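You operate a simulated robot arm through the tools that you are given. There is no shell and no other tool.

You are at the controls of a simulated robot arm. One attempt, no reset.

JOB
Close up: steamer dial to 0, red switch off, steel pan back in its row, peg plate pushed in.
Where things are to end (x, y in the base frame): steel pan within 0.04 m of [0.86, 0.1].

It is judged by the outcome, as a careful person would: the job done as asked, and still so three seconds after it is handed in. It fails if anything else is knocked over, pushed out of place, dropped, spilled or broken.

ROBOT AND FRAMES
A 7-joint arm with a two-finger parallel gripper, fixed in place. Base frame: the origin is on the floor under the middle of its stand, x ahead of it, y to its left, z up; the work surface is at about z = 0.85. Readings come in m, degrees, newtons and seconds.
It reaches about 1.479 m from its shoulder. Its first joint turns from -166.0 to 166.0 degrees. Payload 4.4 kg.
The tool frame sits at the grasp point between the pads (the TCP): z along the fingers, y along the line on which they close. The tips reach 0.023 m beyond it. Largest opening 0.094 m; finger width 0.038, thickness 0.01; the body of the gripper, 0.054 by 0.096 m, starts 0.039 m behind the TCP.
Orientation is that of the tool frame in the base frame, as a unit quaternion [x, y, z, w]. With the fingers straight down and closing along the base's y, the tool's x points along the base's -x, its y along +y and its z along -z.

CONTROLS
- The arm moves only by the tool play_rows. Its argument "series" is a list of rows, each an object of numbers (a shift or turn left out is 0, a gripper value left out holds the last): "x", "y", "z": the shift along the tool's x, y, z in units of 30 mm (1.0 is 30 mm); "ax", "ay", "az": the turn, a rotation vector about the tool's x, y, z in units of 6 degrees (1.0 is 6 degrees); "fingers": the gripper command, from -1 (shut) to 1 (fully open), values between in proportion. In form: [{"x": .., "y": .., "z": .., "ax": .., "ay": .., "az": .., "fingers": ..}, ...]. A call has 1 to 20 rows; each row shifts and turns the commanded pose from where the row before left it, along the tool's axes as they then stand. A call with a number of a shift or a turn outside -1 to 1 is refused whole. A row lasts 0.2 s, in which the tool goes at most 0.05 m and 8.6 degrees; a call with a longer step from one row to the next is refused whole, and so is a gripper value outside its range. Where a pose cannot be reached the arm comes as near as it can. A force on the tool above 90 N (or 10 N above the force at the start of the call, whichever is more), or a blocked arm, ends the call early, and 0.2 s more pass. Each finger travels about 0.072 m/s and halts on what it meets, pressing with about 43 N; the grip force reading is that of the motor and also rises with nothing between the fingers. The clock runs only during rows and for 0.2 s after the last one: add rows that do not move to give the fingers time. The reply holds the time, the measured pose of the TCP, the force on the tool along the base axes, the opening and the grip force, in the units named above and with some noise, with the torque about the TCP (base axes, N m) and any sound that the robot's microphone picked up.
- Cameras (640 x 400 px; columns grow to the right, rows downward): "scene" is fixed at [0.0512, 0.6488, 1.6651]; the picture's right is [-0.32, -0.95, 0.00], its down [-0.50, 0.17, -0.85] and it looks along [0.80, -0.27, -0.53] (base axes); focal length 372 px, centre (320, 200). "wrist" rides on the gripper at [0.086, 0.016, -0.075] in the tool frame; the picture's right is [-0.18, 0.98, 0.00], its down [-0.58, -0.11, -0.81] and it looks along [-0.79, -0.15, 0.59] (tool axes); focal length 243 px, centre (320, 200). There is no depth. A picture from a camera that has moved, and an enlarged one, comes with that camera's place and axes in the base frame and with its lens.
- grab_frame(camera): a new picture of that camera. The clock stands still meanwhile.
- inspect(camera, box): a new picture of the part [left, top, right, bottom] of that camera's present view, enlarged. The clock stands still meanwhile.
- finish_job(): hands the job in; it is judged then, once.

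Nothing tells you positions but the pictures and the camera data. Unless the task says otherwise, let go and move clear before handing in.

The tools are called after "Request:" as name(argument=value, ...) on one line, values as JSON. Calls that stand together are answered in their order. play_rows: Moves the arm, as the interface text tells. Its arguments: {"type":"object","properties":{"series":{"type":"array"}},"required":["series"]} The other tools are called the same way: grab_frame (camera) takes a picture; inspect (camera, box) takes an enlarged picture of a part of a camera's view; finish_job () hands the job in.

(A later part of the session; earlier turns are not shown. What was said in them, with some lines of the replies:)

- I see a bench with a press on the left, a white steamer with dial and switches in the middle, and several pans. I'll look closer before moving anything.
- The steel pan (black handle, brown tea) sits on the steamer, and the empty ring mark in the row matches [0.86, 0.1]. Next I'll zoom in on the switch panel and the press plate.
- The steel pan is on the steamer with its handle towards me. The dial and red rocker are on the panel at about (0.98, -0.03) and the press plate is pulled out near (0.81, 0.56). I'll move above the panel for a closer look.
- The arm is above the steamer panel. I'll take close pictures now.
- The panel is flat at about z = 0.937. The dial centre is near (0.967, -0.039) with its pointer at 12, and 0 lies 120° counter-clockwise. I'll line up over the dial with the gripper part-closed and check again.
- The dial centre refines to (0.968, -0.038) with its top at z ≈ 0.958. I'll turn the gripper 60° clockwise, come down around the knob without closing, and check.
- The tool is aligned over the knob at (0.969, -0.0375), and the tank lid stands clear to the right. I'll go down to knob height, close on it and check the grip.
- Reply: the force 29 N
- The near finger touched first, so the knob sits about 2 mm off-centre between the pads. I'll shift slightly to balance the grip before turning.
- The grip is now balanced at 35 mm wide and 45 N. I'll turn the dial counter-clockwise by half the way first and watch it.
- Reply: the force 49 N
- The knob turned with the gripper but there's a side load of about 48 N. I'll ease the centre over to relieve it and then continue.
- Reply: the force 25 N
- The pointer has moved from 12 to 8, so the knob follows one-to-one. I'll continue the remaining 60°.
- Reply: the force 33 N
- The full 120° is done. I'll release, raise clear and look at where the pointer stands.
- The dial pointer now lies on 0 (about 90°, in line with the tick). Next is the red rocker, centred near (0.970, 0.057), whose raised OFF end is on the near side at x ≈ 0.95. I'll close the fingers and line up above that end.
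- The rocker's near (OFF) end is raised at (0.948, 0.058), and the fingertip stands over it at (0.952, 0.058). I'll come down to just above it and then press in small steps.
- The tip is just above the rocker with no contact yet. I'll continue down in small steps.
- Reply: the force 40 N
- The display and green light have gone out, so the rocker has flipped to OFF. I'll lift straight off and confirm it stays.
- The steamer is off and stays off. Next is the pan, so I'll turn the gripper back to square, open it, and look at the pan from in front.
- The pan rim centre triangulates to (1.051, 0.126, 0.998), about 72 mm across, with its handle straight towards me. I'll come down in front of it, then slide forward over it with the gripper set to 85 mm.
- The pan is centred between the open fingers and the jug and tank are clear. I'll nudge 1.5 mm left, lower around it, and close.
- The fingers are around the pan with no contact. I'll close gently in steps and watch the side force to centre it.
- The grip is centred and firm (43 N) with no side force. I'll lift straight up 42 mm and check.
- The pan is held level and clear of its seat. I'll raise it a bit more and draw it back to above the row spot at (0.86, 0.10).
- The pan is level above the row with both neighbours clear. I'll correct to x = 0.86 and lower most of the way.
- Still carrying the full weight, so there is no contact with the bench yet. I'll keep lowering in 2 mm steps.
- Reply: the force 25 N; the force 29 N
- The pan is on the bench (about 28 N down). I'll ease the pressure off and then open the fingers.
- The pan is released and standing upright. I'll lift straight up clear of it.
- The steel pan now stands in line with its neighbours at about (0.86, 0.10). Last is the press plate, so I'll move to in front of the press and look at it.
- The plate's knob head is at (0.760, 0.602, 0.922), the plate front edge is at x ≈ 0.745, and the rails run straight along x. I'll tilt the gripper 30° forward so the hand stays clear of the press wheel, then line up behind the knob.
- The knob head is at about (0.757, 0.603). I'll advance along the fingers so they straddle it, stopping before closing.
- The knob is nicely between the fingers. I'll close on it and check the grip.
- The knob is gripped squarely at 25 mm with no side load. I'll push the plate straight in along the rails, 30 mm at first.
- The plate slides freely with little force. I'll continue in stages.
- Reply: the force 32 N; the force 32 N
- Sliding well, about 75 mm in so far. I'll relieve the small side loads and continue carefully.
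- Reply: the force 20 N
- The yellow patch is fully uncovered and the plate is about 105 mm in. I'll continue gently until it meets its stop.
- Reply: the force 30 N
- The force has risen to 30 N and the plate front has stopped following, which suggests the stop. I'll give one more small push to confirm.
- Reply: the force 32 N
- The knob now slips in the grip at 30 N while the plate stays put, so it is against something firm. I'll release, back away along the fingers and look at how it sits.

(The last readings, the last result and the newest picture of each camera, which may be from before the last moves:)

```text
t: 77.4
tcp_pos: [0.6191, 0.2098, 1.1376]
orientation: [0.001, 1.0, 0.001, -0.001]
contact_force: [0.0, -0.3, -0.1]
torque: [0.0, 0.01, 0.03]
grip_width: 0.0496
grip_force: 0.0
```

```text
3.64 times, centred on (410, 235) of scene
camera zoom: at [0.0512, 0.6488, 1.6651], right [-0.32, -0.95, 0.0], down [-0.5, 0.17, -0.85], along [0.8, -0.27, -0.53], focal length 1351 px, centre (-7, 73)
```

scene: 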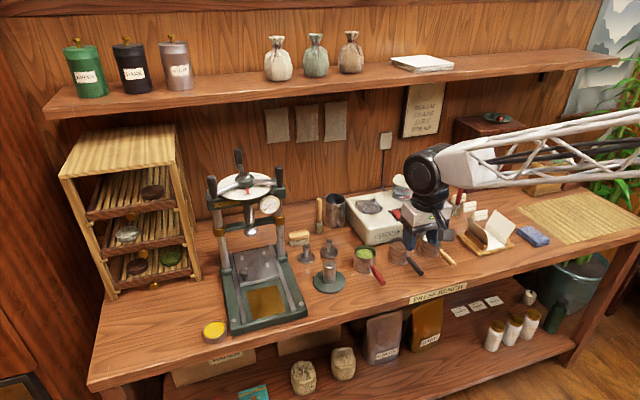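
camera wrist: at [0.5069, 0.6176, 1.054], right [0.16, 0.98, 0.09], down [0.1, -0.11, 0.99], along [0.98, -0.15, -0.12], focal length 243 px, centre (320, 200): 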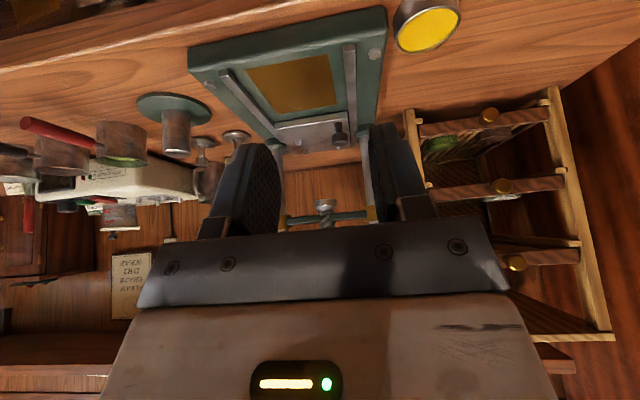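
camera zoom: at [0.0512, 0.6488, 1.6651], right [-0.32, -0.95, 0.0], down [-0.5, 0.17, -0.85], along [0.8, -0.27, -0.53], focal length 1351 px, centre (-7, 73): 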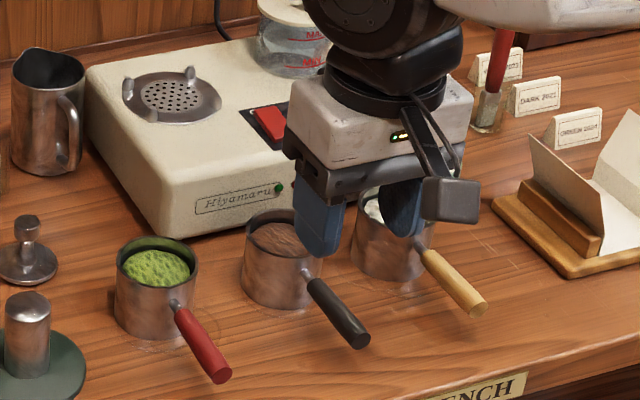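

The plate now sits fully back between the columns, about 116 mm in and flush with the rear of the base, and the press has not shifted. I'll raise the arm clear and check everything once more.

Request:
play_rows(series=[{"z": -1}, {"z": -1}, {"z": -1}, {"z": -1}, {"z": -1}, {"x": -0.6, "y": -0.72}, {"x": -0.6, "y": -0.72}, {"x": -0.6, "y": -0.72}, {"x": -0.6, "y": -0.72}, {"x": -0.6, "y": -0.72}, {}])

Request:
grab_frame(camera="scene")

Request:
inspect(camera="scene", box=[340, 170, 480, 290])

Request:
inspect(camera="wrist", box=[220, 0, 420, 180])

Request:
inspect(camera="scene", box=[380, 195, 440, 235])

```text
t: 79.8
tcp_pos: [0.7081, 0.1034, 1.2887]
orientation: [0.0, 1.0, -0.001, 0.0]
contact_force: [-0.4, -0.7, -0.2]
torque: [0.02, 0.02, -0.02]
grip_width: 0.0501
grip_force: 0.1
```

```text
taken
```

scene: 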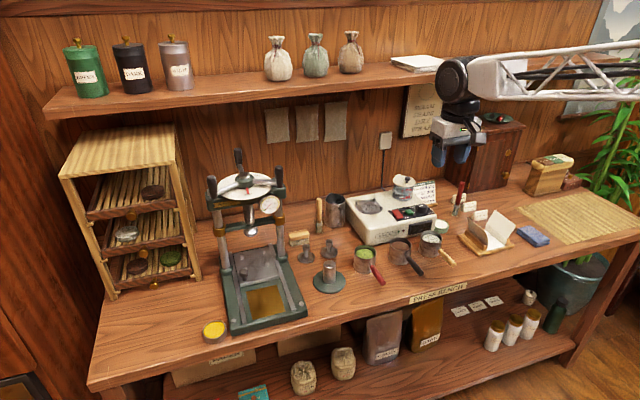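

```text
3.33 times, centred on (410, 230) of scene
camera zoom: at [0.0512, 0.6488, 1.6651], right [-0.32, -0.95, 0.0], down [-0.5, 0.17, -0.85], along [0.8, -0.27, -0.53], focal length 1239 px, centre (20, 100)
```

zoom: 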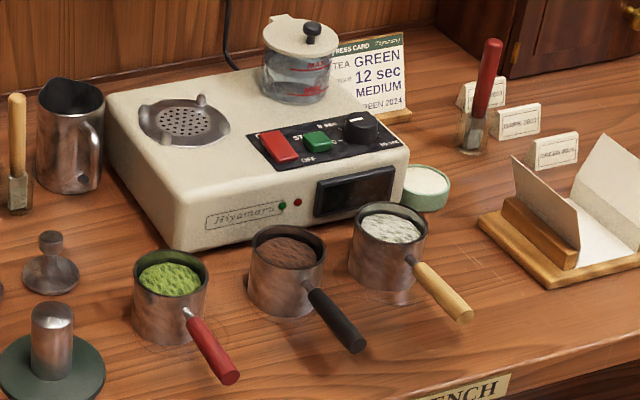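

```text
2.22 times, centred on (320, 90) of wrist
camera zoom: at [0.6227, 0.1195, 1.3624], right [0.18, 0.98, 0.0], down [0.58, -0.11, 0.81], along [0.79, -0.15, -0.59], focal length 539 px, centre (320, 444)
```

zoom: 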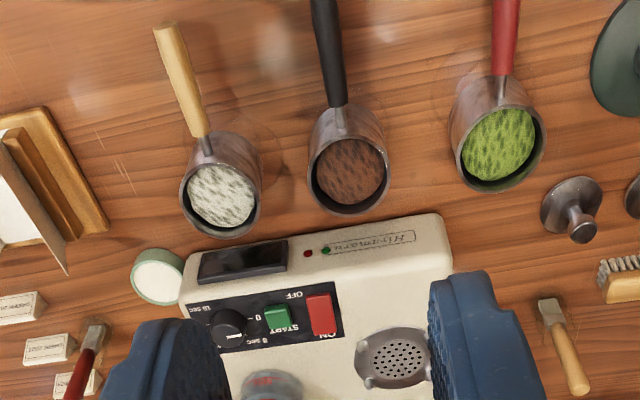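

```text
10.00 times, centred on (410, 215) of scene
camera zoom: at [0.0512, 0.6488, 1.6651], right [-0.32, -0.95, 0.0], down [-0.5, 0.17, -0.85], along [0.8, -0.27, -0.53], focal length 3716 px, centre (-580, 50)
```

zoom: 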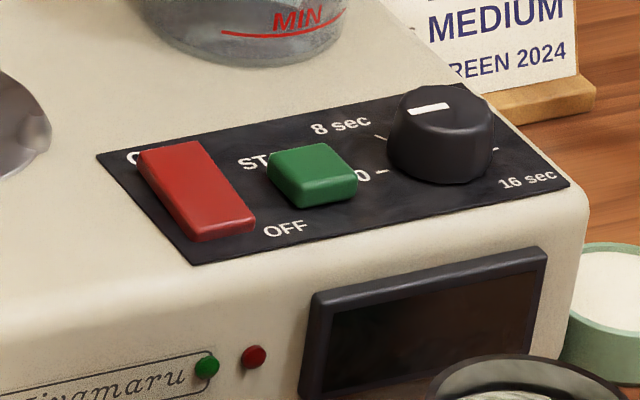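

Request:
inspect(camera="wrist", box=[480, 0, 640, 130])

Request:
inspect(camera="scene", box=[225, 230, 295, 270])

```text
3.08 times, centred on (560, 65) of wrist
camera zoom: at [0.6227, 0.1195, 1.3624], right [0.18, 0.98, 0.0], down [0.58, -0.11, 0.81], along [0.79, -0.15, -0.59], focal length 746 px, centre (-418, 615)
```

zoom: 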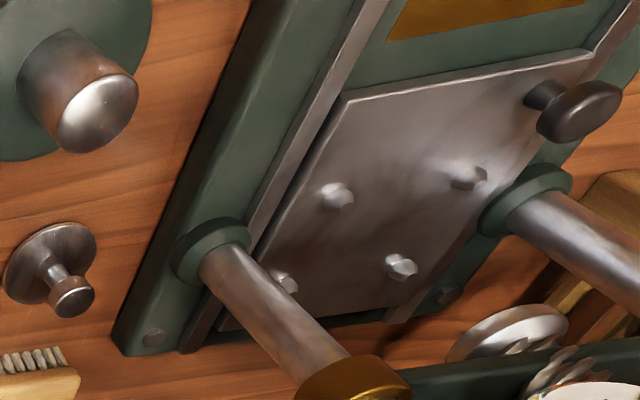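

```text
9.14 times, centred on (260, 250) of scene
camera zoom: at [0.0512, 0.6488, 1.6651], right [-0.32, -0.95, 0.0], down [-0.5, 0.17, -0.85], along [0.8, -0.27, -0.53], focal length 3397 px, centre (869, -257)
```

zoom: 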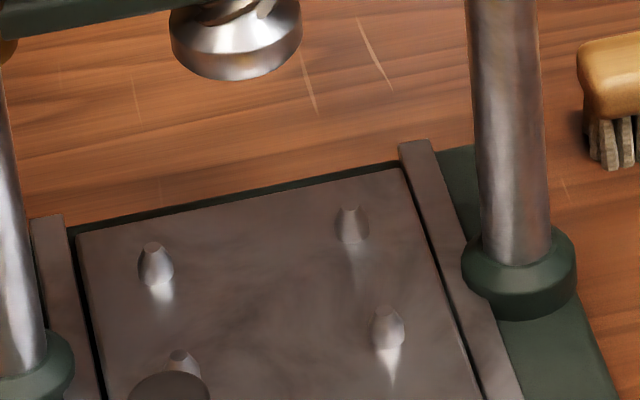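

The dial is at 0, the red switch is off with the display dark, and the steel pan stands in its row at about (0.86, 0.10). The peg plate is against its stop with the pegs centred under the press screw, nothing else has moved, and the arm is clear. I'm handing the job in.

Request:
finish_job()

```text
The job is handed in.
```

I finished all four jobs, nothing else looked moved in the last pictures, and I handed it in with the arm clear. I don't have the verdict on how it was judged.

- **Steamer dial:** the pointer sits on the 0 mark, to within about 2–3° as read from the pictures.
- **Red switch:** it is off. The display and green light went out when I pressed it and were still out at the last check.
- **Steel pan:** it stands upright in its row with the tea still in it. I released it at about (0.86, 0.10), between the other two pans.
- **Peg plate:** it went in about 116 mm, then stopped and did not move under a 30 N push. The pegs look centred under the press screw, so I took that as fully in, but I did not push harder than 30 N.
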